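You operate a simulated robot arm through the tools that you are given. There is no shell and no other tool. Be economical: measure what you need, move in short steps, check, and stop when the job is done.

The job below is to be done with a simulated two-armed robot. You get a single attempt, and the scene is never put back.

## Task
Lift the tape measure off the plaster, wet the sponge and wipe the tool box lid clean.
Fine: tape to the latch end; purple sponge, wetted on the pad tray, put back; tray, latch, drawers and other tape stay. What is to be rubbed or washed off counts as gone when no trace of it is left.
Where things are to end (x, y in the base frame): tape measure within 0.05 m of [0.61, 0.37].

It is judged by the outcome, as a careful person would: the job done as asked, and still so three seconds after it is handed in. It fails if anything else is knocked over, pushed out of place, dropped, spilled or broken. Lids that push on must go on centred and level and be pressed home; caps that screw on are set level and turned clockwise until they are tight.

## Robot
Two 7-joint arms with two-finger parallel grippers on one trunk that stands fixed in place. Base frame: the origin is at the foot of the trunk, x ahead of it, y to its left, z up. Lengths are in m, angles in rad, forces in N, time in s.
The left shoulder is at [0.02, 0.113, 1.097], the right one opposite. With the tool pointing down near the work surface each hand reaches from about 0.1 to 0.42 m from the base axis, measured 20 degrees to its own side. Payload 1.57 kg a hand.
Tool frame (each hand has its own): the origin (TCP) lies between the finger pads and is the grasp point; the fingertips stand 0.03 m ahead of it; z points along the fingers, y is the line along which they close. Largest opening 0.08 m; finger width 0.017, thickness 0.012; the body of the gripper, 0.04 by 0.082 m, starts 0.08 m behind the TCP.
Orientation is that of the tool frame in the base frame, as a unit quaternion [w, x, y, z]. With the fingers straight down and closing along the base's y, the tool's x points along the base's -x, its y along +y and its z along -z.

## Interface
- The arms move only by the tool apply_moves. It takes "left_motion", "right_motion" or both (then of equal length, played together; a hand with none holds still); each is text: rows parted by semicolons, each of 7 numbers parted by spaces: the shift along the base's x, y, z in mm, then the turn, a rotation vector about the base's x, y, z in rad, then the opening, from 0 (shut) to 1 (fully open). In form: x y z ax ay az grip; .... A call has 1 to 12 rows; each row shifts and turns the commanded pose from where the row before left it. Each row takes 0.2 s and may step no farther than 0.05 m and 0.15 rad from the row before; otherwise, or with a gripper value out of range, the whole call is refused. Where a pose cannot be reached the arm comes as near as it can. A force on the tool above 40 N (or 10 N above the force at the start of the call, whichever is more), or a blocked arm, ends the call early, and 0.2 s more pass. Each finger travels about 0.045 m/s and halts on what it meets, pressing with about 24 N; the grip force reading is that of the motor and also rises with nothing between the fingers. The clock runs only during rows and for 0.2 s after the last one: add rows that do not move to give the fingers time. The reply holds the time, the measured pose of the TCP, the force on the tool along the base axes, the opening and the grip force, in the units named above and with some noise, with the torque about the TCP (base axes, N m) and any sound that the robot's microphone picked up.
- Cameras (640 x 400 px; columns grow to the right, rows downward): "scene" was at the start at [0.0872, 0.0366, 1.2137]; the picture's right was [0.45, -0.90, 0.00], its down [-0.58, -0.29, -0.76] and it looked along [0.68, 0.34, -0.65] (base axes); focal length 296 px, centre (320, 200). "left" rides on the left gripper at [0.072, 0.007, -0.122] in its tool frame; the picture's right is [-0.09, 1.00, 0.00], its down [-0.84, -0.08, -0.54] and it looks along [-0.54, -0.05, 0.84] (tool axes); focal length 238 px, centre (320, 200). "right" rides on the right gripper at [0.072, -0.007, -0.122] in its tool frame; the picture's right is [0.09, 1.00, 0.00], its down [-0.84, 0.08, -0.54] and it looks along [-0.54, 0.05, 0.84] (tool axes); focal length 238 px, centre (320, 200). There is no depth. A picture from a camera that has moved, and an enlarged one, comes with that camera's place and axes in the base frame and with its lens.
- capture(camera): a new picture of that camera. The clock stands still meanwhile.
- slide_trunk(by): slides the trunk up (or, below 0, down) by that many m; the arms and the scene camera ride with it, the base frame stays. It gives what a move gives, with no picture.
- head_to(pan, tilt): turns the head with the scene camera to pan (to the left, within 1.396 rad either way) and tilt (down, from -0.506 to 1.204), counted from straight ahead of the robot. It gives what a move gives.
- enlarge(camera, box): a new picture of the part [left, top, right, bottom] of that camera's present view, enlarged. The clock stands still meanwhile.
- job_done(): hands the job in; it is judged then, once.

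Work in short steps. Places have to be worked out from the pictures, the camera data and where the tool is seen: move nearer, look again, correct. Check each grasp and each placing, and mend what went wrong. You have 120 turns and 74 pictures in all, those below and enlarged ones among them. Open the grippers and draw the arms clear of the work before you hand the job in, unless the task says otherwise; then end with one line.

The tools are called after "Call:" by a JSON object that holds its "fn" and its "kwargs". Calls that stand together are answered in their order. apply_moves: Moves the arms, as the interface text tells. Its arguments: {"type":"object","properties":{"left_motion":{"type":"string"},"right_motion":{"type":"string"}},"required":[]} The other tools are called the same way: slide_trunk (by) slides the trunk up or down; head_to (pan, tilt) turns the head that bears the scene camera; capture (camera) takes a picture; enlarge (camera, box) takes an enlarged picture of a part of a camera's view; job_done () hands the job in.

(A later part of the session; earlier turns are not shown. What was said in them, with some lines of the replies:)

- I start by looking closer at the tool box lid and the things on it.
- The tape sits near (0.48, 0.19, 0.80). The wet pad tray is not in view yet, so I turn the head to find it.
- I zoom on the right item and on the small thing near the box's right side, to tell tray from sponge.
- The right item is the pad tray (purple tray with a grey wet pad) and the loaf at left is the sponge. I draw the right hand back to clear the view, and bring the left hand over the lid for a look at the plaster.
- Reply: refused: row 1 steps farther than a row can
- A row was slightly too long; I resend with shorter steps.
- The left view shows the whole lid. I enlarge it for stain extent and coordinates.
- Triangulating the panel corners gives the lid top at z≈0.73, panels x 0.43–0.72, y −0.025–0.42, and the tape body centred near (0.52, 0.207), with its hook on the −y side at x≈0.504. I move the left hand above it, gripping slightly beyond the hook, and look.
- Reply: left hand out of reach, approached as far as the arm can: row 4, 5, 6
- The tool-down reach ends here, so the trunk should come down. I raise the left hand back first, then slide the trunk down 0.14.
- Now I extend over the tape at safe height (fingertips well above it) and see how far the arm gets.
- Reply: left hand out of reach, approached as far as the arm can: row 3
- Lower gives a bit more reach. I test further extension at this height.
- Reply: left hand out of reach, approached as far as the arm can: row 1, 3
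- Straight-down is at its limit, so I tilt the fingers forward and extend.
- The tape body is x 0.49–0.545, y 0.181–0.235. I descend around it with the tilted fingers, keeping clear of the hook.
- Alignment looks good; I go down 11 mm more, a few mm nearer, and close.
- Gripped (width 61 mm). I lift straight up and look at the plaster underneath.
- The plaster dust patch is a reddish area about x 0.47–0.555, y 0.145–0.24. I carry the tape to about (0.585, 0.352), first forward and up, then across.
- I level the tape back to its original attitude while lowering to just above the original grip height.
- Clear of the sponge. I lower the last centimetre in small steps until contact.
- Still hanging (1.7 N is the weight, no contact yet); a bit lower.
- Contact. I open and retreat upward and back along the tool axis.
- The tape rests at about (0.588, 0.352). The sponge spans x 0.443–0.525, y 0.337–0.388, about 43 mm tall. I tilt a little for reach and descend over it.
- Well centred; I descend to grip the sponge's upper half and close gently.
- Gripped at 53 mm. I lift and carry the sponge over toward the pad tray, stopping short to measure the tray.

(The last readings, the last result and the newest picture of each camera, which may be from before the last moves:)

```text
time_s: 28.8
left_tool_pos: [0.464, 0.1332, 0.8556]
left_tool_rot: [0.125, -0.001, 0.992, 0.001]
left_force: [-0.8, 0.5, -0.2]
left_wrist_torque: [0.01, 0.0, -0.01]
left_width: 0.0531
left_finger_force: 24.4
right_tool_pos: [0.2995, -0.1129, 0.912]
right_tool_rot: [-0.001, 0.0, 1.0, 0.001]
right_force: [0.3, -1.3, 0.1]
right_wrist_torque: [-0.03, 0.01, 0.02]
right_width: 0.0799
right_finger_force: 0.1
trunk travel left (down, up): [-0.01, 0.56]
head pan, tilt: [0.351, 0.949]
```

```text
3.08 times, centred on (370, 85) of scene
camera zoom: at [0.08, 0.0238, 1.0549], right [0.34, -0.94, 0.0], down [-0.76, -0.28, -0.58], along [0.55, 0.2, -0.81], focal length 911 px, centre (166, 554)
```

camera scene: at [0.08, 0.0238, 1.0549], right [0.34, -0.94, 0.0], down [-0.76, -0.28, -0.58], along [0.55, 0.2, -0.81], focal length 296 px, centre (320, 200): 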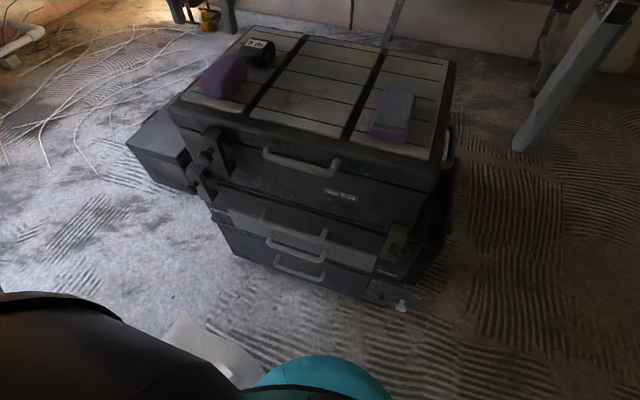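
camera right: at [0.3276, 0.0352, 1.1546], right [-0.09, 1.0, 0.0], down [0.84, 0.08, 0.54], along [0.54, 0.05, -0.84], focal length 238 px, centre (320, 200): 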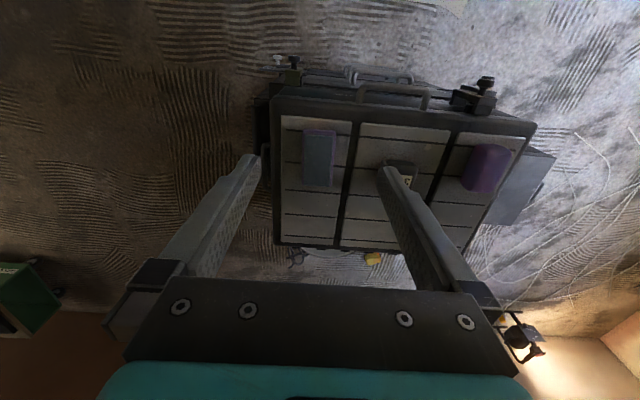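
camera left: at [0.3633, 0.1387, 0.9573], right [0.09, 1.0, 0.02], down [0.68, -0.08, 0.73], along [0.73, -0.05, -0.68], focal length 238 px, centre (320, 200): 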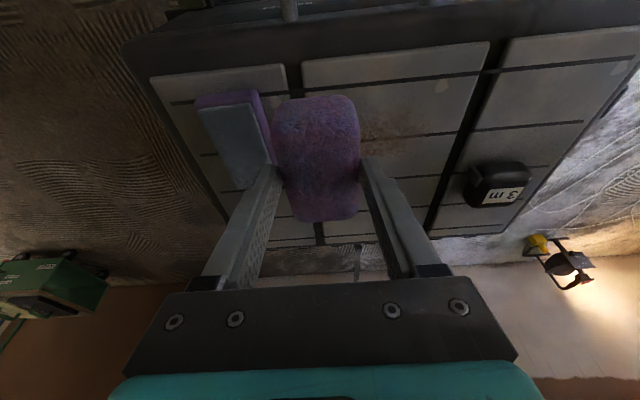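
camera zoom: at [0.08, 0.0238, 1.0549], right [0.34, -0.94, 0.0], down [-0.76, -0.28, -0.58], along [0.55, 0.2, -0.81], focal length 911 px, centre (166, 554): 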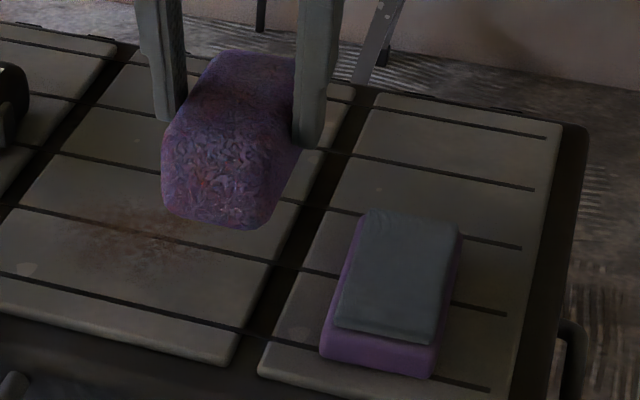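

The pad spans roughly x 0.446–0.542, y 0.02–0.072, top ≈0.757, centre (0.493, 0.046). I move over it and go down partway.

Call:
{"fn": "apply_moves", "kwargs": {"left_motion": "10 -40 0 0 0 0 0.5; 10 -40 0 0 0 0 0.5; 9 -7 0 0 0 0 0.5; 0 0 -20 0 0 0 0.5; 0 0 -15 0 0 0 0.5; 0 0 0 0 0 0 0.5"}}

Call:
{"fn": "enlarge", "kwargs": {"camera": "scene", "box": [270, 20, 470, 150]}}

Call:
{"fn": "capture", "kwargs": {"camera": "left"}}

```text
time_s: 30.2
left_tool_pos: [0.4629, 0.0932, 0.8201]
left_tool_rot: [0.126, 0.0, 0.992, -0.001]
left_force: [-0.6, -0.2, -0.1]
left_wrist_torque: [-0.03, -0.03, 0.01]
left_width: 0.0527
left_finger_force: 24.1
left hand out of reach, approached as far as the arm can: row 1, 2, 3
right_tool_pos: [0.299, -0.1127, 0.9131]
right_tool_rot: [0.0, 0.001, 1.0, 0.0]
right_force: [-0.4, 0.9, -0.2]
right_wrist_torque: [0.05, 0.02, 0.01]
right_width: 0.08
right_finger_force: 0.1
trunk travel left (down, up): [-0.01, 0.56]
head pan, tilt: [0.351, 0.949]
```

```text
3.08 times, centred on (370, 85) of scene
camera zoom: at [0.0799, 0.0239, 1.0549], right [0.34, -0.94, 0.0], down [-0.76, -0.28, -0.58], along [0.55, 0.2, -0.81], focal length 911 px, centre (166, 554)
```

zoom: 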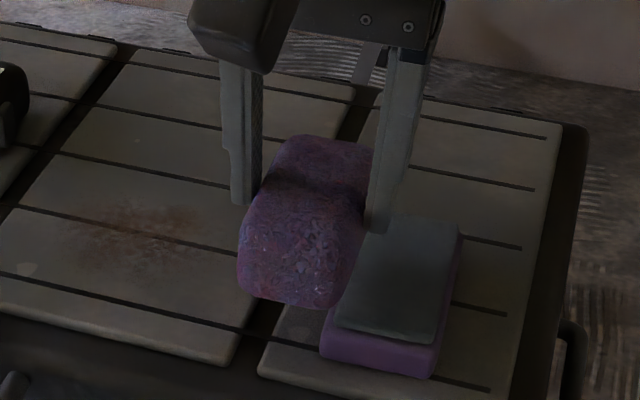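

```text
33 pictures are left
camera left: at [0.3636, 0.1006, 0.9219], right [0.09, 1.0, 0.02], down [0.68, -0.08, 0.73], along [0.73, -0.05, -0.68], focal length 238 px, centre (320, 200)
```

left: 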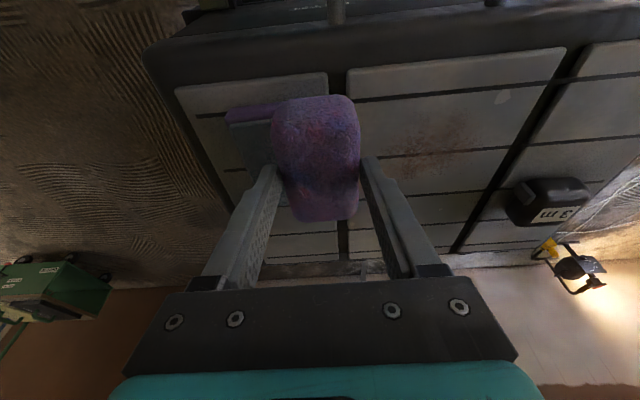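

The left arm hits a limit going across. I raise again and try with a yaw to the right, which eases the wrist.

Call:
{"fn": "apply_moves", "kwargs": {"left_motion": "0 0 20 0 0 0 0.5; 0 0 20 0 0 -0.12 0.5; 5 -10 0 0 0 -0.12 0.5; 5 -15 0 0 0 -0.12 0.5; 5 -15 0 0 0 0 0.5; 5 -10 0 0 0 0 0.5; 0 0 0 0 0 0 0.5"}}

```text
time_s: 31.8
left_tool_pos: [0.4651, 0.077, 0.8599]
left_tool_rot: [0.123, 0.177, 0.976, -0.023]
left_force: [-0.2, -0.5, 0.5]
left_wrist_torque: [0.01, -0.01, 0.01]
left_width: 0.0532
left_finger_force: 24.6
left hand out of reach, approached as far as the arm can: row 4, 5, 6
right_tool_pos: [0.2983, -0.1127, 0.9122]
right_tool_rot: [0.0, 0.0, 1.0, 0.0]
right_force: [0.8, 0.1, 0.2]
right_wrist_torque: [-0.01, -0.02, 0.01]
right_width: 0.0798
right_finger_force: 0.0
trunk travel left (down, up): [-0.01, 0.56]
head pan, tilt: [0.351, 0.949]
```

More tilt may be needed. I test the reach in the air with more forward tilt.

Call:
{"fn": "apply_moves", "kwargs": {"left_motion": "0 0 0 0 -0.14 0 0.5; 5 -8 0 0 -0.14 0 0.5; 10 -10 0 0 0 0 0.5; 10 -10 0 0 0 0 0.5; 0 0 0 0 0 0 0.5"}}

```text
time_s: 33.0
left_tool_pos: [0.4861, 0.058, 0.8601]
left_tool_rot: [0.258, 0.179, 0.949, 0.002]
left_force: [0.0, 0.1, -0.5]
left_wrist_torque: [-0.02, 0.03, 0.0]
left_width: 0.053
left_finger_force: 24.3
left hand out of reach, approached as far as the arm can: row 4
right_tool_pos: [0.2971, -0.1132, 0.9113]
right_tool_rot: [0.001, 0.0, 1.0, 0.0]
right_force: [0.5, 0.5, -0.1]
right_wrist_torque: [-0.02, -0.03, 0.0]
right_width: 0.0802
right_finger_force: 0.0
trunk travel left (down, up): [-0.01, 0.56]
head pan, tilt: [0.351, 0.949]
```

With about 0.53 rad tilt the tray is reachable. I return the sponge to its spot, and will regrip it with more tilt.

Call:
{"fn": "apply_moves", "kwargs": {"left_motion": "-5 20 0 0 0.14 0 0.5; -5 30 0 0 0.14 0 0.5; 0 40 0 0 0 0.12 0.5; 0 40 0 0 0 0.12 0.5; 0 40 0 0 0 0.12 0.5; 0 45 0 0 0 0 0.5; 0 45 0 0 0 0 0.5; 9 45 0 0 0 0 0.5; 0 0 0 0 0 0 0.5"}}

```text
time_s: 35.0
left_tool_pos: [0.4852, 0.3639, 0.8599]
left_tool_rot: [0.124, 0.0, 0.992, 0.0]
left_force: [0.7, 0.3, -0.4]
left_wrist_torque: [0.0, 0.0, -0.03]
left_width: 0.053
left_finger_force: 23.7
right_tool_pos: [0.299, -0.1149, 0.9126]
right_tool_rot: [0.0, 0.0, 1.0, -0.001]
right_force: [0.5, 0.7, -0.2]
right_wrist_torque: [-0.03, -0.01, 0.0]
right_width: 0.0803
right_finger_force: 0.1
trunk travel left (down, up): [-0.01, 0.56]
head pan, tilt: [0.351, 0.949]
```

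Exactly above its start pose; I lower it and release, staying between-finger position.

Call:
{"fn": "apply_moves", "kwargs": {"left_motion": "0 0 -30 0 0 0 0.5; 0 0 -30 0 0 0 0.5; 0 0 -20 0 0 0 0.5; 0 0 -2 0 0 0 0.5; 0 0 0 0 0 0 0.5"}}

```text
time_s: 36.2
left_tool_pos: [0.4847, 0.3625, 0.7779]
left_tool_rot: [0.124, 0.0, 0.992, 0.0]
left_force: [0.0, 0.1, -0.9]
left_wrist_torque: [-0.01, -0.01, -0.03]
left_width: 0.0529
left_finger_force: 23.8
right_tool_pos: [0.2981, -0.1128, 0.9127]
right_tool_rot: [0.0, 0.0, 1.0, -0.001]
right_force: [0.7, -0.3, 0.1]
right_wrist_torque: [0.0, 0.0, 0.03]
right_width: 0.0803
right_finger_force: 0.1
trunk travel left (down, up): [-0.01, 0.56]
head pan, tilt: [0.351, 0.949]
```

Call:
{"fn": "apply_moves", "kwargs": {"left_motion": "0 0 -1 0 0 0 0.5; 0 0 0 0 0 0 0.8; 0 0 0 0 0 0 1; 0 0 0 0 0 0 1; 0 0 0 0 -0.1 0 1; -2 0 -1 0 -0.1 0 1; -3 0 -2 0 -0.1 0 1; 0 0 0 0 0 0 0.7; 0 0 0 0 0 0 0.5; 0 0 0 0 0 0 0.5; 0 0 0 0 0 0 0.5; 0 0 0 0 0 0 0.5"}}

Call:
{"fn": "capture", "kwargs": {"camera": "left"}}

```text
time_s: 38.8
left_tool_pos: [0.4797, 0.3644, 0.7754]
left_tool_rot: [0.272, 0.0, 0.962, 0.0]
left_force: [0.2, 0.0, 0.5]
left_wrist_torque: [-0.05, -0.08, -0.01]
left_width: 0.0531
left_finger_force: 24.0
right_tool_pos: [0.2988, -0.1142, 0.9124]
right_tool_rot: [0.001, 0.0, 1.0, 0.0]
right_force: [0.5, -0.9, 0.5]
right_wrist_torque: [0.0, 0.05, -0.01]
right_width: 0.0798
right_finger_force: 0.0
trunk travel left (down, up): [-0.01, 0.56]
head pan, tilt: [0.351, 0.949]
```

```text
32 pictures are left
camera left: at [0.3543, 0.3691, 0.8424], right [0.08, 1.0, 0.05], down [0.43, -0.08, 0.9], along [0.9, -0.05, -0.43], focal length 238 px, centre (320, 200)
```

left: 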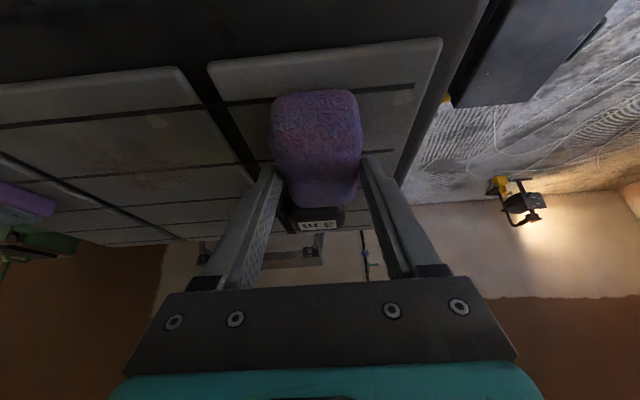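

Regripped with 0.55 rad tilt. I carry it again to the tray.

Call:
{"fn": "apply_moves", "kwargs": {"left_motion": "0 0 30 0 0 0 0.5; 0 0 30 0 0 0 0.5; 0 -30 20 0 0 0 0.5; 0 -45 0 0 0 0 0.5; 0 -45 0 0 0 0 0.5; 0 -45 0 0 0 0 0.5; 0 -45 0 0 0 0 0.5; 0 -45 0 0 0 0 0.5; 0 -40 0 0 0 0 0.5; 5 -22 0 0 0 0 0.5; 0 0 0 0 0 0 0.5"}}

Call:
{"fn": "enlarge", "kwargs": {"camera": "scene", "box": [270, 20, 470, 150]}}

```text
time_s: 41.2
left_tool_pos: [0.4752, 0.0676, 0.8554]
left_tool_rot: [0.273, -0.001, 0.962, -0.001]
left_force: [-0.5, 0.0, 0.4]
left_wrist_torque: [-0.03, 0.01, -0.02]
left_width: 0.053
left_finger_force: 23.6
left hand out of reach, approached as far as the arm can: row 10
right_tool_pos: [0.2989, -0.1137, 0.9126]
right_tool_rot: [0.0, 0.0, 1.0, 0.0]
right_force: [0.0, -0.4, -0.3]
right_wrist_torque: [0.0, 0.01, 0.02]
right_width: 0.08
right_finger_force: 0.1
trunk travel left (down, up): [-0.01, 0.56]
head pan, tilt: [0.351, 0.949]
```

```text
3.08 times, centred on (370, 85) of scene
camera zoom: at [0.0798, 0.0239, 1.0549], right [0.34, -0.94, 0.0], down [-0.76, -0.28, -0.58], along [0.55, 0.2, -0.81], focal length 911 px, centre (166, 554)
```

zoom: 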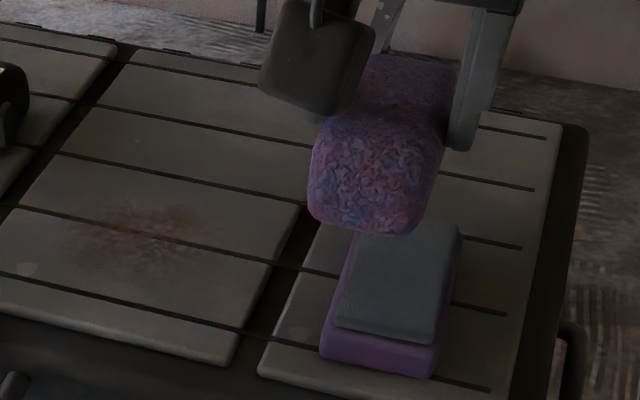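

Close: 20 mm short. A small yaw and lower height should give the rest.

Call:
{"fn": "apply_moves", "kwargs": {"left_motion": "0 0 -8 0 0 -0.1 0.5; 0 -4 -8 0 0 -0.1 0.5; 4 -6 -4 0 0 -0.08 0.5; 4 -6 0 0 0 0 0.5; 4 -4 0 0 0 0 0.5; 0 0 0 0 0 0 0.5"}}

Call:
{"fn": "capture", "kwargs": {"camera": "left"}}

Call:
{"fn": "enlarge", "kwargs": {"camera": "scene", "box": [270, 20, 470, 150]}}

```text
time_s: 42.6
left_tool_pos: [0.4873, 0.0476, 0.8374]
left_tool_rot: [0.269, 0.134, 0.953, -0.038]
left_force: [0.0, -0.3, 0.0]
left_wrist_torque: [-0.01, -0.01, 0.01]
left_width: 0.0529
left_finger_force: 23.9
right_tool_pos: [0.2981, -0.1121, 0.9125]
right_tool_rot: [0.0, 0.0, 1.0, 0.0]
right_force: [-0.2, -0.1, -0.5]
right_wrist_torque: [-0.03, 0.03, 0.03]
right_width: 0.0802
right_finger_force: 0.2
trunk travel left (down, up): [-0.01, 0.56]
head pan, tilt: [0.351, 0.949]
```

```text
30 pictures are left
camera left: at [0.3687, 0.0886, 0.9045], right [0.35, 0.94, 0.05], down [0.39, -0.19, 0.9], along [0.85, -0.3, -0.43], focal length 238 px, centre (320, 200)
```

left: 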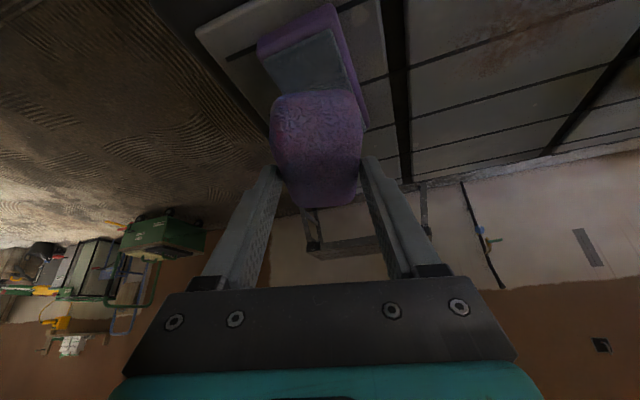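

```text
3.08 times, centred on (370, 85) of scene
camera zoom: at [0.08, 0.0239, 1.0549], right [0.34, -0.94, 0.0], down [-0.76, -0.28, -0.58], along [0.55, 0.2, -0.81], focal length 911 px, centre (166, 554)
```

zoom: 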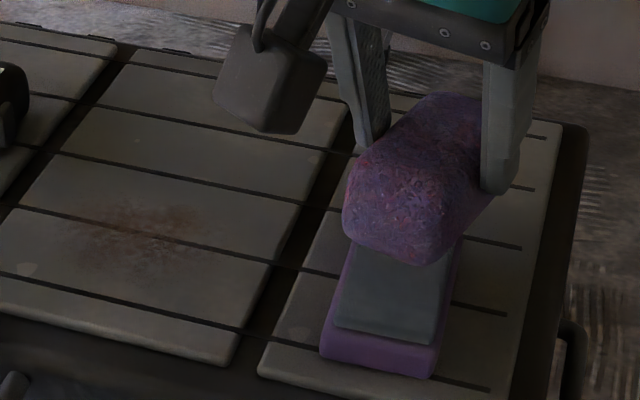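

In position. I undo part of the yaw while lowering to about 10 mm above the pad.

Call:
{"fn": "apply_moves", "kwargs": {"left_motion": "0 0 -12 0 0 0 0.5; 0 0 -8 0 0 0.1 0.5; 0 0 -4 0 0 0.1 0.5; 0 0 0 0 0 0 0.5"}}

Call:
{"fn": "enlarge", "kwargs": {"camera": "scene", "box": [270, 20, 470, 150]}}

```text
time_s: 43.6
left_tool_pos: [0.4783, 0.0654, 0.8176]
left_tool_rot: [0.271, 0.038, 0.962, -0.012]
left_force: [-0.8, -0.3, -0.6]
left_wrist_torque: [0.0, 0.01, -0.01]
left_width: 0.0528
left_finger_force: 23.8
left hand out of reach, approached as far as the arm can: row 2, 3
right_tool_pos: [0.2982, -0.1131, 0.9135]
right_tool_rot: [-0.001, 0.001, 1.0, 0.0]
right_force: [0.5, 0.3, 0.6]
right_wrist_torque: [0.02, 0.0, -0.01]
right_width: 0.0801
right_finger_force: 0.1
trunk travel left (down, up): [-0.01, 0.56]
head pan, tilt: [0.351, 0.949]
```

```text
3.08 times, centred on (370, 85) of scene
camera zoom: at [0.0799, 0.0239, 1.0549], right [0.34, -0.94, 0.0], down [-0.76, -0.28, -0.58], along [0.55, 0.2, -0.81], focal length 911 px, centre (166, 554)
```

zoom: 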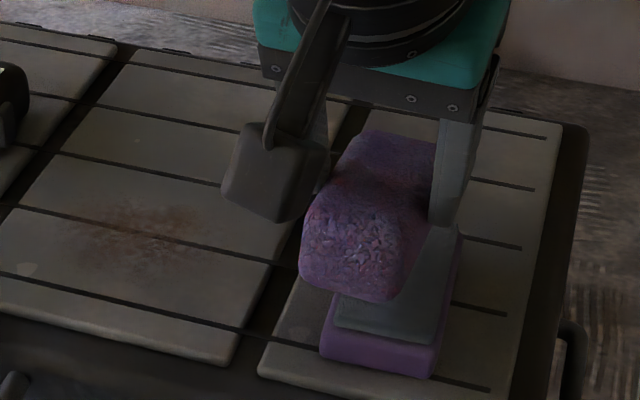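

The arm needs that yaw; I put it back and recentre.

Call:
{"fn": "apply_moves", "kwargs": {"left_motion": "0 0 4 0 0 -0.1 0.5; 2 -6 0 0 0 -0.1 0.5; 4 -7 0 0 0 0 0.5; 4 -6 0 0 0 0 0.5; 0 0 -4 0 0 0 0.5; 0 0 0 0 0 0 0.5"}}

Call:
{"fn": "enlarge", "kwargs": {"camera": "scene", "box": [270, 20, 470, 150]}}

```text
time_s: 45.0
left_tool_pos: [0.4871, 0.0516, 0.817]
left_tool_rot: [0.269, 0.134, 0.953, -0.039]
left_force: [0.4, 0.3, -0.7]
left_wrist_torque: [-0.01, -0.02, -0.01]
left_width: 0.0531
left_finger_force: 24.3
left hand out of reach, approached as far as the arm can: row 5
right_tool_pos: [0.2992, -0.1136, 0.9119]
right_tool_rot: [0.0, -0.001, 1.0, 0.0]
right_force: [0.7, 0.9, 0.0]
right_wrist_torque: [-0.01, -0.02, 0.0]
right_width: 0.0801
right_finger_force: 0.0
trunk travel left (down, up): [-0.01, 0.56]
head pan, tilt: [0.351, 0.949]
```

```text
3.08 times, centred on (370, 85) of scene
camera zoom: at [0.0799, 0.0239, 1.0549], right [0.34, -0.94, 0.0], down [-0.76, -0.28, -0.58], along [0.55, 0.2, -0.81], focal length 911 px, centre (166, 554)
```

zoom: 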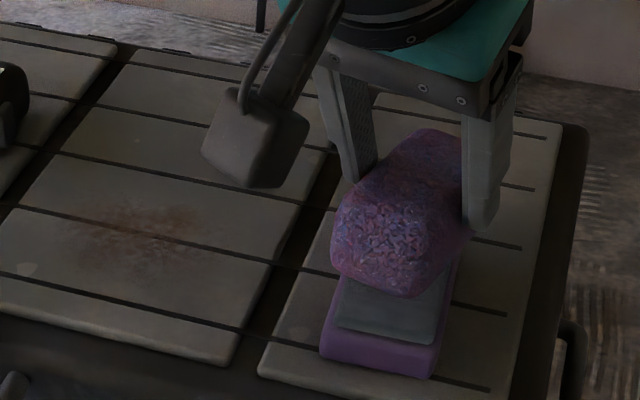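

Nearly there. I lower in small steps, easing a few mm toward the robot, until I feel contact with the pad.

Call:
{"fn": "apply_moves", "kwargs": {"left_motion": "-4 0 -4 0 0 0 0.5; -2 0 -4 0 0 0 0.5; -2 0 -3 0 0 0 0.5; 0 0 0 0 0 0 0.5"}}

```text
time_s: 46.0
left_tool_pos: [0.4792, 0.0522, 0.8061]
left_tool_rot: [0.269, 0.134, 0.953, -0.038]
left_force: [-0.9, 0.7, -0.7]
left_wrist_torque: [0.01, 0.01, 0.04]
left_width: 0.053
left_finger_force: 24.1
right_tool_pos: [0.2994, -0.1135, 0.9111]
right_tool_rot: [0.0, 0.0, 1.0, 0.001]
right_force: [0.1, -0.2, -0.1]
right_wrist_torque: [-0.01, -0.02, 0.02]
right_width: 0.0801
right_finger_force: 0.1
trunk travel left (down, up): [-0.01, 0.56]
head pan, tilt: [0.351, 0.949]
```

Call:
{"fn": "apply_moves", "kwargs": {"left_motion": "0 0 -2 0 0 0 0.5; 0 0 -2 0 0 0 0.5; 0 0 -2 0 0 0 0.5; 0 0 0 0 0 0 0.5"}}

Call:
{"fn": "enlarge", "kwargs": {"camera": "scene", "box": [320, 50, 440, 150]}}

```text
time_s: 47.0
left_tool_pos: [0.4789, 0.0508, 0.8023]
left_tool_rot: [0.27, 0.133, 0.953, -0.039]
left_force: [0.3, 1.2, 5.9]
left_wrist_torque: [0.05, -0.07, 0.05]
left_width: 0.0526
left_finger_force: 23.8
right_tool_pos: [0.2974, -0.113, 0.9112]
right_tool_rot: [0.0, 0.0, 1.0, 0.0]
right_force: [-0.5, 0.8, 0.7]
right_wrist_torque: [-0.03, -0.03, 0.04]
right_width: 0.0802
right_finger_force: 0.1
trunk travel left (down, up): [-0.01, 0.56]
head pan, tilt: [0.351, 0.949]
```

```text
4.00 times, centred on (380, 100) of scene
camera zoom: at [0.0796, 0.0239, 1.055], right [0.34, -0.94, 0.0], down [-0.76, -0.28, -0.58], along [0.55, 0.2, -0.81], focal length 1184 px, centre (80, 600)
```

zoom: 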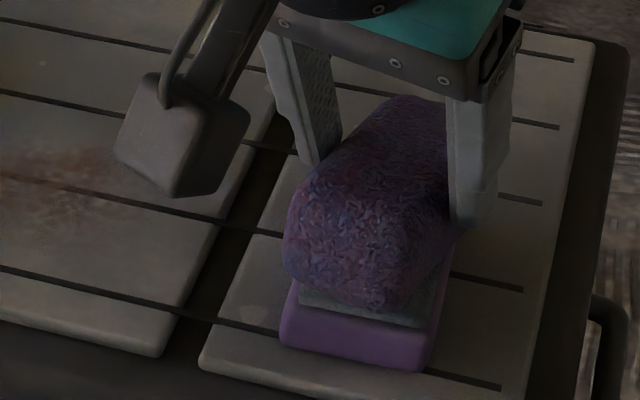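

Contact with the pad at 6 N, well aligned. I press slightly more and hold for wetting.

Call:
{"fn": "apply_moves", "kwargs": {"left_motion": "0 0 -1 0 0 0 0.5; 0 0 0 0 0 0 0.5; 0 0 0 0 0 0 0.5; 0 0 0 0 0 0 0.5; 0 0 0 0 0 0 0.5; 0 0 0 0 0 0 0.5; 0 0 0 0 0 0 0.5; 0 0 0 0 0 0 0.5; 0 0 0 0 0 0 0.5; 0 0 0 0 0 0 0.5"}}

Call:
{"fn": "apply_moves", "kwargs": {"left_motion": "0 0 10 0 0 0 0.5; 0 0 25 0 0 0 0.5; 0 20 20 0 0 0.1 0.5; 0 30 0 0 0 0.1 0.5; 0 30 0 0 0 0.08 0.5; 0 0 0 0 0 0 0.5"}}

Call:
{"fn": "capture", "kwargs": {"camera": "scene"}}

Call:
{"fn": "capture", "kwargs": {"camera": "left"}}

```text
time_s: 49.2
left_tool_pos: [0.4789, 0.0511, 0.8014]
left_tool_rot: [0.27, 0.134, 0.953, -0.039]
left_force: [2.1, -0.6, 18.4]
left_wrist_torque: [-0.06, -0.4, 0.04]
left_width: 0.0528
left_finger_force: 24.4
right_tool_pos: [0.2974, -0.1139, 0.913]
right_tool_rot: [0.001, 0.0, 1.0, 0.0]
right_force: [0.4, 0.1, 0.2]
right_wrist_torque: [0.0, 0.02, 0.0]
right_width: 0.08
right_finger_force: 0.1
trunk travel left (down, up): [-0.01, 0.56]
head pan, tilt: [0.351, 0.949]
```

```text
time_s: 50.6
left_tool_pos: [0.4786, 0.1317, 0.8547]
left_tool_rot: [0.271, 0.0, 0.962, -0.001]
left_force: [-0.1, 0.1, -0.9]
left_wrist_torque: [-0.02, -0.04, -0.02]
left_width: 0.053
left_finger_force: 24.1
right_tool_pos: [0.2989, -0.1123, 0.9118]
right_tool_rot: [-0.001, 0.0, 1.0, 0.0]
right_force: [-0.2, -0.9, 0.2]
right_wrist_torque: [-0.01, 0.01, -0.03]
right_width: 0.0801
right_finger_force: 0.0
trunk travel left (down, up): [-0.01, 0.56]
head pan, tilt: [0.351, 0.949]
```

```text
25 pictures are left
camera scene: at [0.0798, 0.024, 1.0549], right [0.34, -0.94, 0.0], down [-0.76, -0.28, -0.58], along [0.55, 0.2, -0.81], focal length 296 px, centre (320, 200)
```

scene: 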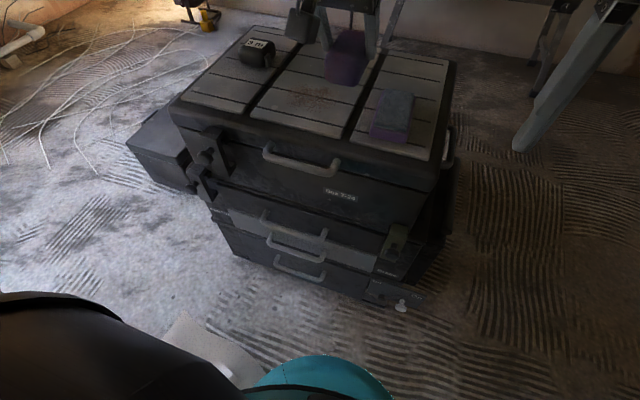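

```text
24 pictures are left
camera left: at [0.3535, 0.1374, 0.9218], right [0.08, 1.0, 0.05], down [0.43, -0.08, 0.9], along [0.9, -0.05, -0.43], focal length 238 px, centre (320, 200)
```

left: 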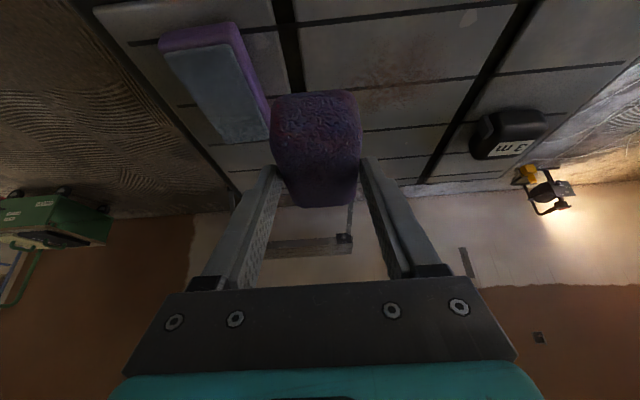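

The sponge is now dark (wet) and the tray stayed put. I set it down on the plaster patch's edge and check contact force.

Call:
{"fn": "apply_moves", "kwargs": {"left_motion": "8 20 -20 0 0 0 0.5; 4 0 -25 0 0 0 0.5; 0 0 -25 0 0 0 0.5; 0 0 -6 0 0 0 0.5; 0 0 -3 0 0 0 0.5; 0 0 0 0 0 0 0.5"}}

```text
time_s: 52.0
left_tool_pos: [0.4908, 0.1516, 0.7751]
left_tool_rot: [0.272, 0.0, 0.962, 0.0]
left_force: [0.3, 0.0, -1.0]
left_wrist_torque: [-0.04, -0.02, 0.02]
left_width: 0.0529
left_finger_force: 24.0
right_tool_pos: [0.2975, -0.1128, 0.9131]
right_tool_rot: [0.0, 0.0, 1.0, -0.001]
right_force: [-0.7, 0.3, 0.6]
right_wrist_torque: [0.02, -0.04, 0.04]
right_width: 0.0799
right_finger_force: 0.0
trunk travel left (down, up): [-0.01, 0.56]
head pan, tilt: [0.351, 0.949]
```

Call:
{"fn": "apply_moves", "kwargs": {"left_motion": "0 0 -1 0 0 0 0.5; 0 0 -1 0 0 0 0.5; 0 0 0 0 0 0 0.5"}}

```text
time_s: 52.8
left_tool_pos: [0.4912, 0.1513, 0.7729]
left_tool_rot: [0.273, 0.0, 0.962, 0.0]
left_force: [-2.7, 1.5, 7.7]
left_wrist_torque: [0.01, 0.24, -0.03]
left_width: 0.0528
left_finger_force: 24.2
right_tool_pos: [0.2976, -0.1135, 0.9115]
right_tool_rot: [0.001, 0.0, 1.0, 0.0]
right_force: [-0.4, 0.0, 0.2]
right_wrist_torque: [-0.03, -0.01, 0.0]
right_width: 0.0796
right_finger_force: 0.0
trunk travel left (down, up): [-0.01, 0.56]
head pan, tilt: [0.351, 0.949]
```

Contact at about 8 N. I wipe across in y, step forward, and wipe back.

Call:
{"fn": "apply_moves", "kwargs": {"left_motion": "0 25 0 0 0 0 0.5; 0 25 0 0 0 0 0.5; 0 25 0 0 0 0 0.5; 0 22 0 0 0 0 0.5; 20 0 0 0 0 0 0.5; 18 0 0 0 0 0 0.5; 0 -25 0 0 0 0 0.5; 0 -25 0 0 0 0 0.5; 0 -25 0 0 0 0 0.5; 0 -22 0 0 0 0 0.5; -20 0 0 0 0 0 0.5; 0 0 0 0 0 0 0.5"}}

Call:
{"fn": "enlarge", "kwargs": {"camera": "scene", "box": [220, 20, 420, 150]}}

```text
time_s: 55.4
left_tool_pos: [0.5089, 0.1489, 0.7746]
left_tool_rot: [0.273, 0.0, 0.962, -0.001]
left_force: [3.8, -4.3, 12.7]
left_wrist_torque: [-0.08, -0.29, -0.08]
left_width: 0.0529
left_finger_force: 23.8
right_tool_pos: [0.2978, -0.1136, 0.9114]
right_tool_rot: [0.0, 0.0, 1.0, 0.0]
right_force: [-1.2, 0.0, 0.0]
right_wrist_torque: [0.0, -0.04, -0.02]
right_width: 0.0801
right_finger_force: 0.0
trunk travel left (down, up): [-0.01, 0.56]
head pan, tilt: [0.351, 0.949]
```

```text
3.08 times, centred on (320, 85) of scene
camera zoom: at [0.0793, 0.0234, 1.055], right [0.34, -0.94, 0.0], down [-0.76, -0.28, -0.58], along [0.55, 0.2, -0.81], focal length 911 px, centre (320, 554)
```

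zoom: 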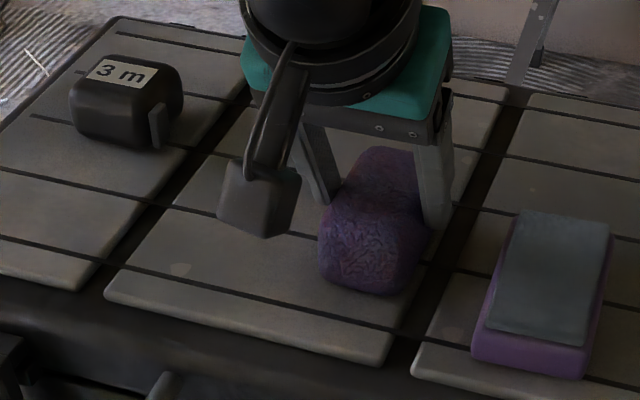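

The visible part looks clean. One more pass over the whole patch, including its nearer and right edges.

Call:
{"fn": "apply_moves", "kwargs": {"left_motion": "-15 0 0 0 0 0 0.5; -14 0 0 0 0 0 0.5; 0 30 0 0 0 0 0.5; 0 30 0 0 0 0 0.5; 0 35 0 0 0 0 0.5; 30 0 0 0 0 0 0.5; 0 -30 0 0 0 0 0.5; 0 -30 0 0 0 0 0.5; 0 -35 0 0 0 0 0.5; 30 0 0 0 0 0 0.5; 10 15 0 0 0 0 0.5; 0 0 0 0 0 0 0.5"}}

Call:
{"fn": "apply_moves", "kwargs": {"left_motion": "0 30 0 0 0 0 0.5; 0 30 0 0 0 0 0.5; 0 15 0 0 0 0 0.5; -30 0 0 0 0 0 0.5; 0 -30 0 0 0 0 0.5; 0 -30 0 0 0 0 0.5; 0 -25 0 0 0 0 0.5; 0 0 0 0 0 0 0.5; 0 0 25 0 0 0 0.5; 0 0 30 0 0 0 0.5; 0 0 30 0 0 0 0.5; 0 0 0 0 0 0 0.5"}}

Call:
{"fn": "enlarge", "kwargs": {"camera": "scene", "box": [220, 20, 420, 150]}}

Call:
{"fn": "capture", "kwargs": {"camera": "left"}}

```text
time_s: 58.0
left_tool_pos: [0.5495, 0.1651, 0.7737]
left_tool_rot: [0.273, 0.001, 0.962, -0.001]
left_force: [-1.7, -4.0, 10.2]
left_wrist_torque: [-0.15, 0.08, -0.02]
left_width: 0.0531
left_finger_force: 23.8
right_tool_pos: [0.2977, -0.114, 0.9126]
right_tool_rot: [0.0, 0.0, 1.0, 0.0]
right_force: [0.6, -0.7, -0.2]
right_wrist_torque: [0.0, 0.01, 0.03]
right_width: 0.0799
right_finger_force: 0.1
trunk travel left (down, up): [-0.01, 0.56]
head pan, tilt: [0.351, 0.949]
```

```text
time_s: 60.6
left_tool_pos: [0.5215, 0.1558, 0.8588]
left_tool_rot: [0.272, 0.0, 0.962, 0.0]
left_force: [-0.4, 0.0, -0.4]
left_wrist_torque: [0.0, 0.01, -0.01]
left_width: 0.053
left_finger_force: 23.6
right_tool_pos: [0.2981, -0.1132, 0.9126]
right_tool_rot: [-0.001, 0.001, 1.0, 0.001]
right_force: [0.2, -0.7, -0.5]
right_wrist_torque: [0.01, -0.04, 0.01]
right_width: 0.08
right_finger_force: 0.1
trunk travel left (down, up): [-0.01, 0.56]
head pan, tilt: [0.351, 0.949]
```

```text
3.08 times, centred on (320, 85) of scene
camera zoom: at [0.0798, 0.0239, 1.0549], right [0.34, -0.94, 0.0], down [-0.76, -0.28, -0.58], along [0.55, 0.2, -0.81], focal length 911 px, centre (320, 554)
```

zoom: 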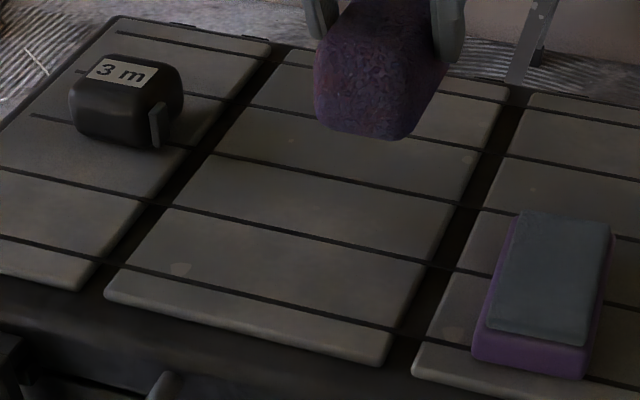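

```text
21 pictures are left
camera left: at [0.3949, 0.1625, 0.9262], right [0.08, 1.0, 0.05], down [0.43, -0.08, 0.9], along [0.9, -0.05, -0.43], focal length 238 px, centre (320, 200)
```

left: 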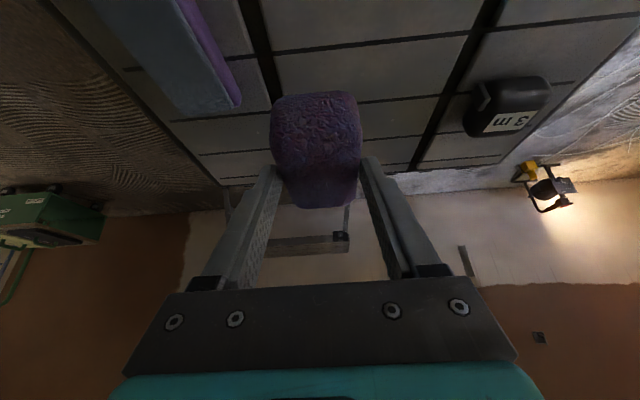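

The patch appears gone; the pale spots elsewhere were wiped over and unchanged, so they belong to the lid. I zoom in to check for faint traces.

Call:
{"fn": "enlarge", "kwargs": {"camera": "scene", "box": [255, 55, 365, 125]}}

```text
5.71 times, centred on (310, 90) of scene
camera zoom: at [0.0798, 0.0239, 1.0549], right [0.34, -0.94, 0.0], down [-0.76, -0.28, -0.58], along [0.55, 0.2, -0.81], focal length 1692 px, centre (377, 829)
```

zoom: 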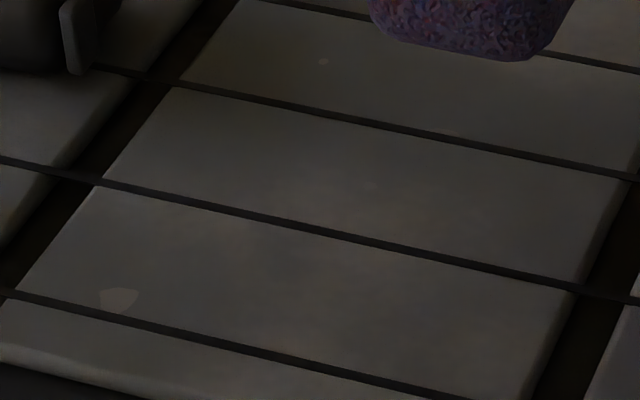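

To be safe against faint traces I make one more pass with lengthwise strokes covering the whole panel region (x 0.45–0.62).

Call:
{"fn": "apply_moves", "kwargs": {"left_motion": "-20 0 -30 0 0 0 0.5; -20 0 -30 0 0 0 0.5; 0 0 -20 0 0 0 0.5; 0 0 -5 0 0 0 0.5; 30 -5 0 0 0 0 0.5; 30 0 0 0 0 0 0.5; 35 0 0 0 0 0 0.5; 0 20 0 0 0 0 0.5; -30 0 0 0 0 0 0.5; -30 0 0 0 0 0 0.5; -35 0 0 0 0 0 0.5; 0 20 0 0 0 0 0.5"}}

Call:
{"fn": "apply_moves", "kwargs": {"left_motion": "30 0 0 0 0 0 0.5; 30 0 0 0 0 0 0.5; 35 0 0 0 0 0 0.5; 0 25 0 0 0 0 0.5; -30 0 0 0 0 0 0.5; -30 0 0 0 0 0 0.5; -35 0 0 0 0 0 0.5; 0 30 0 0 0 0 0.5; 30 0 0 0 0 0 0.5; 30 0 0 0 0 0 0.5; 35 0 0 0 0 0 0.5; 0 0 0 0 0 0 0.5"}}

```text
time_s: 63.2
left_tool_pos: [0.4717, 0.1954, 0.7766]
left_tool_rot: [0.271, 0.0, 0.963, 0.0]
left_force: [1.0, -0.1, -1.0]
left_wrist_torque: [0.03, 0.01, -0.01]
left_width: 0.0527
left_finger_force: 24.3
left hand out of reach, approached as far as the arm can: row 7
right_tool_pos: [0.2983, -0.1127, 0.912]
right_tool_rot: [0.0, 0.0, 1.0, 0.0]
right_force: [0.7, -0.3, -0.6]
right_wrist_torque: [0.0, 0.0, -0.01]
right_width: 0.0799
right_finger_force: 0.0
trunk travel left (down, up): [-0.01, 0.56]
head pan, tilt: [0.351, 0.949]
```

```text
time_s: 65.8
left_tool_pos: [0.568, 0.2524, 0.7752]
left_tool_rot: [0.271, 0.0, 0.963, 0.001]
left_force: [-0.7, 0.1, 0.0]
left_wrist_torque: [0.02, 0.02, 0.04]
left_width: 0.0528
left_finger_force: 24.5
right_tool_pos: [0.2979, -0.1132, 0.9123]
right_tool_rot: [0.0, 0.0, 1.0, 0.0]
right_force: [-0.2, 0.2, 0.5]
right_wrist_torque: [-0.01, 0.0, 0.0]
right_width: 0.0799
right_finger_force: 0.1
trunk travel left (down, up): [-0.01, 0.56]
head pan, tilt: [0.351, 0.949]
```

The patch lost contact on that pass (z 2 mm high). I press down again here and repeat.

Call:
{"fn": "apply_moves", "kwargs": {"left_motion": "0 0 -2 0 0 0 0.5; 0 0 -1 0 0 0 0.5; -30 0 0 0 0 0 0.5; -30 0 0 0 0 0 0.5; -30 0 0 0 0 0 0.5; 0 -25 0 0 0 0 0.5; 30 0 0 0 0 0 0.5; 30 0 0 0 0 0 0.5; 30 0 0 0 0 0 0.5; 0 -25 0 0 0 0 0.5; -30 0 0 0 0 0 0.5; 0 0 0 0 0 0 0.5"}}

Call:
{"fn": "apply_moves", "kwargs": {"left_motion": "-30 0 0 0 0 0 0.5; -30 0 0 0 0 0 0.5; 0 -25 0 0 0 0 0.5; 0 -25 0 0 0 0 0.5; 30 0 0 0 0 0 0.5; 30 0 0 0 0 0 0.5; 20 0 0 0 0 0 0.5; 0 0 0 0 0 0 0.5"}}

```text
time_s: 68.4
left_tool_pos: [0.5367, 0.2012, 0.7741]
left_tool_rot: [0.272, 0.001, 0.962, 0.0]
left_force: [0.5, 0.1, 6.5]
left_wrist_torque: [-0.09, -0.16, 0.0]
left_width: 0.0525
left_finger_force: 23.4
right_tool_pos: [0.2992, -0.1139, 0.9123]
right_tool_rot: [0.0, -0.001, 1.0, 0.0]
right_force: [-0.5, -0.2, -0.1]
right_wrist_torque: [-0.01, -0.02, 0.01]
right_width: 0.0799
right_finger_force: 0.0
trunk travel left (down, up): [-0.01, 0.56]
head pan, tilt: [0.351, 0.949]
```

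```text
time_s: 70.2
left_tool_pos: [0.558, 0.151, 0.7732]
left_tool_rot: [0.272, 0.0, 0.962, 0.0]
left_force: [-2.6, -0.8, 8.5]
left_wrist_torque: [-0.11, -0.04, -0.05]
left_width: 0.0529
left_finger_force: 23.7
right_tool_pos: [0.2971, -0.1135, 0.9129]
right_tool_rot: [0.0, 0.001, 1.0, 0.0]
right_force: [0.8, -0.4, 0.5]
right_wrist_torque: [0.02, -0.01, 0.0]
right_width: 0.08
right_finger_force: 0.1
trunk travel left (down, up): [-0.01, 0.56]
head pan, tilt: [0.351, 0.949]
```

Good contact throughout. I lift and carry the sponge back above its own place.

Call:
{"fn": "apply_moves", "kwargs": {"left_motion": "0 0 25 0 0 0 0.5; 0 0 30 0 0 0 0.5; 0 0 30 0 0 0 0.5; -30 30 0 0 0 0 0.5; -30 30 0 0 0 0 0.5; -18 40 0 0 0 0 0.5; 0 40 0 0 0 0 0.5; 0 40 0 0 0 0 0.5; 0 33 0 0 0 0 0.5; 0 0 0 0 0 0 0.5"}}

Call:
{"fn": "capture", "kwargs": {"camera": "left"}}

Call:
{"fn": "enlarge", "kwargs": {"camera": "scene", "box": [170, 10, 470, 190]}}

```text
time_s: 72.4
left_tool_pos: [0.4793, 0.3647, 0.8581]
left_tool_rot: [0.272, -0.001, 0.962, 0.0]
left_force: [-0.2, 1.0, -0.5]
left_wrist_torque: [-0.01, 0.01, -0.04]
left_width: 0.0528
left_finger_force: 23.9
right_tool_pos: [0.2981, -0.1127, 0.9121]
right_tool_rot: [0.001, 0.0, 1.0, 0.001]
right_force: [0.6, -0.3, -1.1]
right_wrist_torque: [-0.04, -0.01, 0.0]
right_width: 0.0802
right_finger_force: 0.2
trunk travel left (down, up): [-0.01, 0.56]
head pan, tilt: [0.351, 0.949]
```

```text
19 pictures are left
camera left: at [0.3534, 0.3716, 0.9261], right [0.08, 1.0, 0.05], down [0.43, -0.08, 0.9], along [0.9, -0.05, -0.43], focal length 238 px, centre (320, 200)
```

left: 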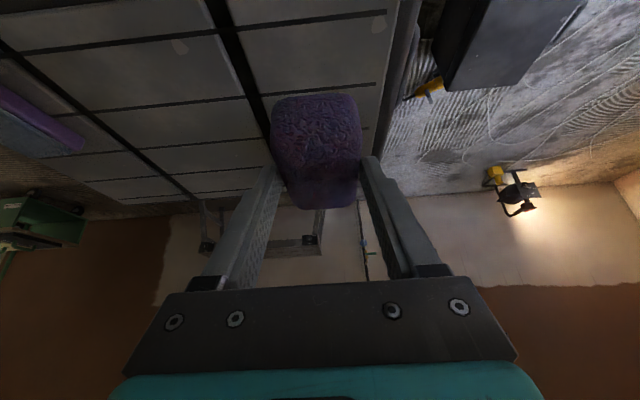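

```text
2.13 times, centred on (320, 100) of scene
camera zoom: at [0.0799, 0.0241, 1.0549], right [0.34, -0.94, 0.0], down [-0.76, -0.28, -0.58], along [0.55, 0.2, -0.81], focal length 632 px, centre (320, 413)
```

zoom: 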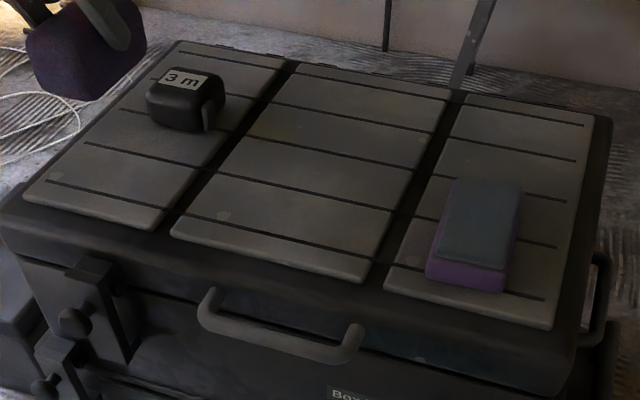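

The lid is clean. I lower the sponge onto its original spot.

Call:
{"fn": "apply_moves", "kwargs": {"left_motion": "0 0 -30 0 0 0 0.5; 0 0 -30 0 0 0 0.5; 0 0 -18 0 0 0 0.5; 0 0 -4 0 0 0 0.5; 0 0 -1 0 0 0 0.5; 0 0 0 0 0 0 0.5"}}

```text
time_s: 73.8
left_tool_pos: [0.4788, 0.3639, 0.7757]
left_tool_rot: [0.272, 0.0, 0.962, 0.0]
left_force: [-0.2, -0.8, -0.7]
left_wrist_torque: [-0.01, -0.02, 0.04]
left_width: 0.0529
left_finger_force: 23.9
right_tool_pos: [0.2984, -0.1134, 0.9135]
right_tool_rot: [-0.001, 0.0, 1.0, 0.001]
right_force: [-0.4, 0.2, -0.5]
right_wrist_torque: [0.01, 0.01, -0.02]
right_width: 0.08
right_finger_force: 0.0
trunk travel left (down, up): [-0.01, 0.56]
head pan, tilt: [0.351, 0.949]
```

One more millimetre, then open and retreat straight up and back.

Call:
{"fn": "apply_moves", "kwargs": {"left_motion": "0 0 -1 0 0 0 0.5; 0 0 0 0 0 0 0.8; 0 0 0 0 0 0 1; 0 0 0 0 0 0 1; 0 0 20 0 0 0 1; 0 0 30 0 0 0 1; 0 0 35 0 0 0 1; -40 0 20 0 0 0 1; -40 0 0 0 0.14 0 1; -40 10 0 0 0.14 0 1; -40 10 0 0 0.14 0 1; 0 0 0 0 0 0 1"}}

Call:
{"fn": "capture", "kwargs": {"camera": "scene"}}

Call:
{"fn": "enlarge", "kwargs": {"camera": "scene", "box": [170, 10, 470, 190]}}

Call:
{"fn": "capture", "kwargs": {"camera": "left"}}

```text
time_s: 76.4
left_tool_pos: [0.3182, 0.3854, 0.8799]
left_tool_rot: [0.064, 0.0, 0.998, 0.0]
left_force: [0.6, 0.4, -0.5]
left_wrist_torque: [-0.04, -0.01, 0.02]
left_width: 0.08
left_finger_force: 0.1
right_tool_pos: [0.2996, -0.1133, 0.9121]
right_tool_rot: [0.0, -0.001, 1.0, 0.0]
right_force: [0.4, 0.6, 0.5]
right_wrist_torque: [-0.02, -0.04, -0.04]
right_width: 0.0798
right_finger_force: 0.1
trunk travel left (down, up): [-0.01, 0.56]
head pan, tilt: [0.351, 0.949]
```

```text
17 pictures are left
camera scene: at [0.0798, 0.024, 1.0549], right [0.34, -0.94, 0.0], down [-0.76, -0.28, -0.58], along [0.55, 0.2, -0.81], focal length 296 px, centre (320, 200)
```

scene: 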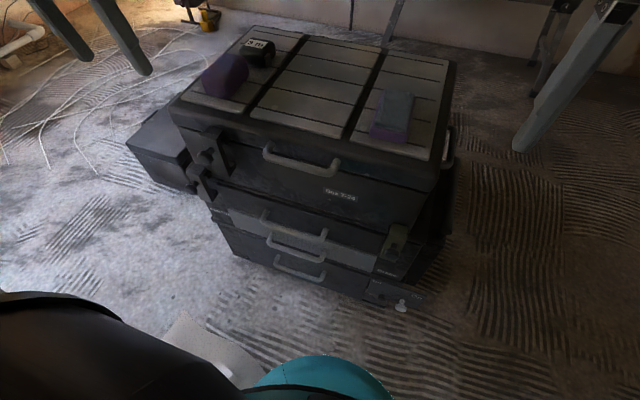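

```text
2.13 times, centred on (320, 100) of scene
camera zoom: at [0.0798, 0.024, 1.0549], right [0.34, -0.94, 0.0], down [-0.76, -0.28, -0.58], along [0.55, 0.2, -0.81], focal length 632 px, centre (320, 413)
```

zoom: 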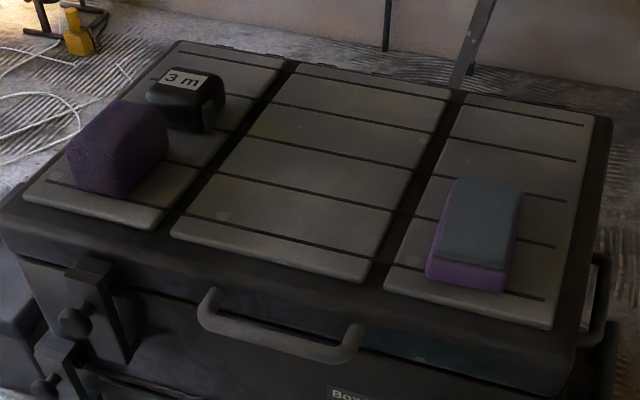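

```text
15 pictures are left
camera left: at [0.2307, 0.3911, 0.9923], right [0.09, 1.0, 0.01], down [0.76, -0.08, 0.65], along [0.64, -0.05, -0.76], focal length 238 px, centre (320, 200)
```

left: 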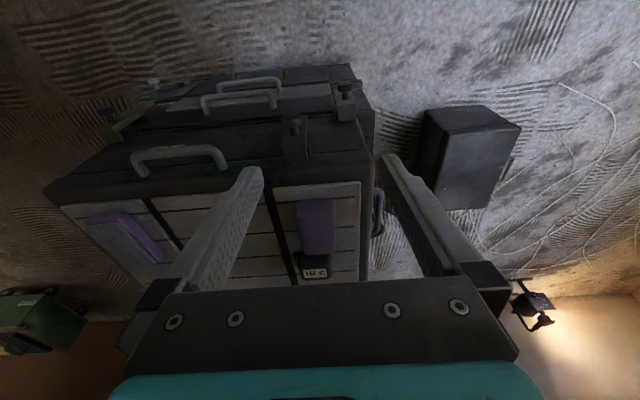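

The lid is clean, the tape is at about (0.588, 0.35), the sponge is back in its place and the tray has not moved. Both grippers are open and clear, so I hand in.

Call:
{"fn": "job_done", "kwargs": {}}

```text
The job is handed in.
```

The tool box lid is wiped clean with no trace of plaster visible. The tape measure sits at the latch end at about (0.588, 0.35), roughly 0.03 m from the target. The purple sponge was wetted on the pad tray and put back in its place, and the tray, latches and drawers look unmoved. I never spotted the other tape in the pictures I took.
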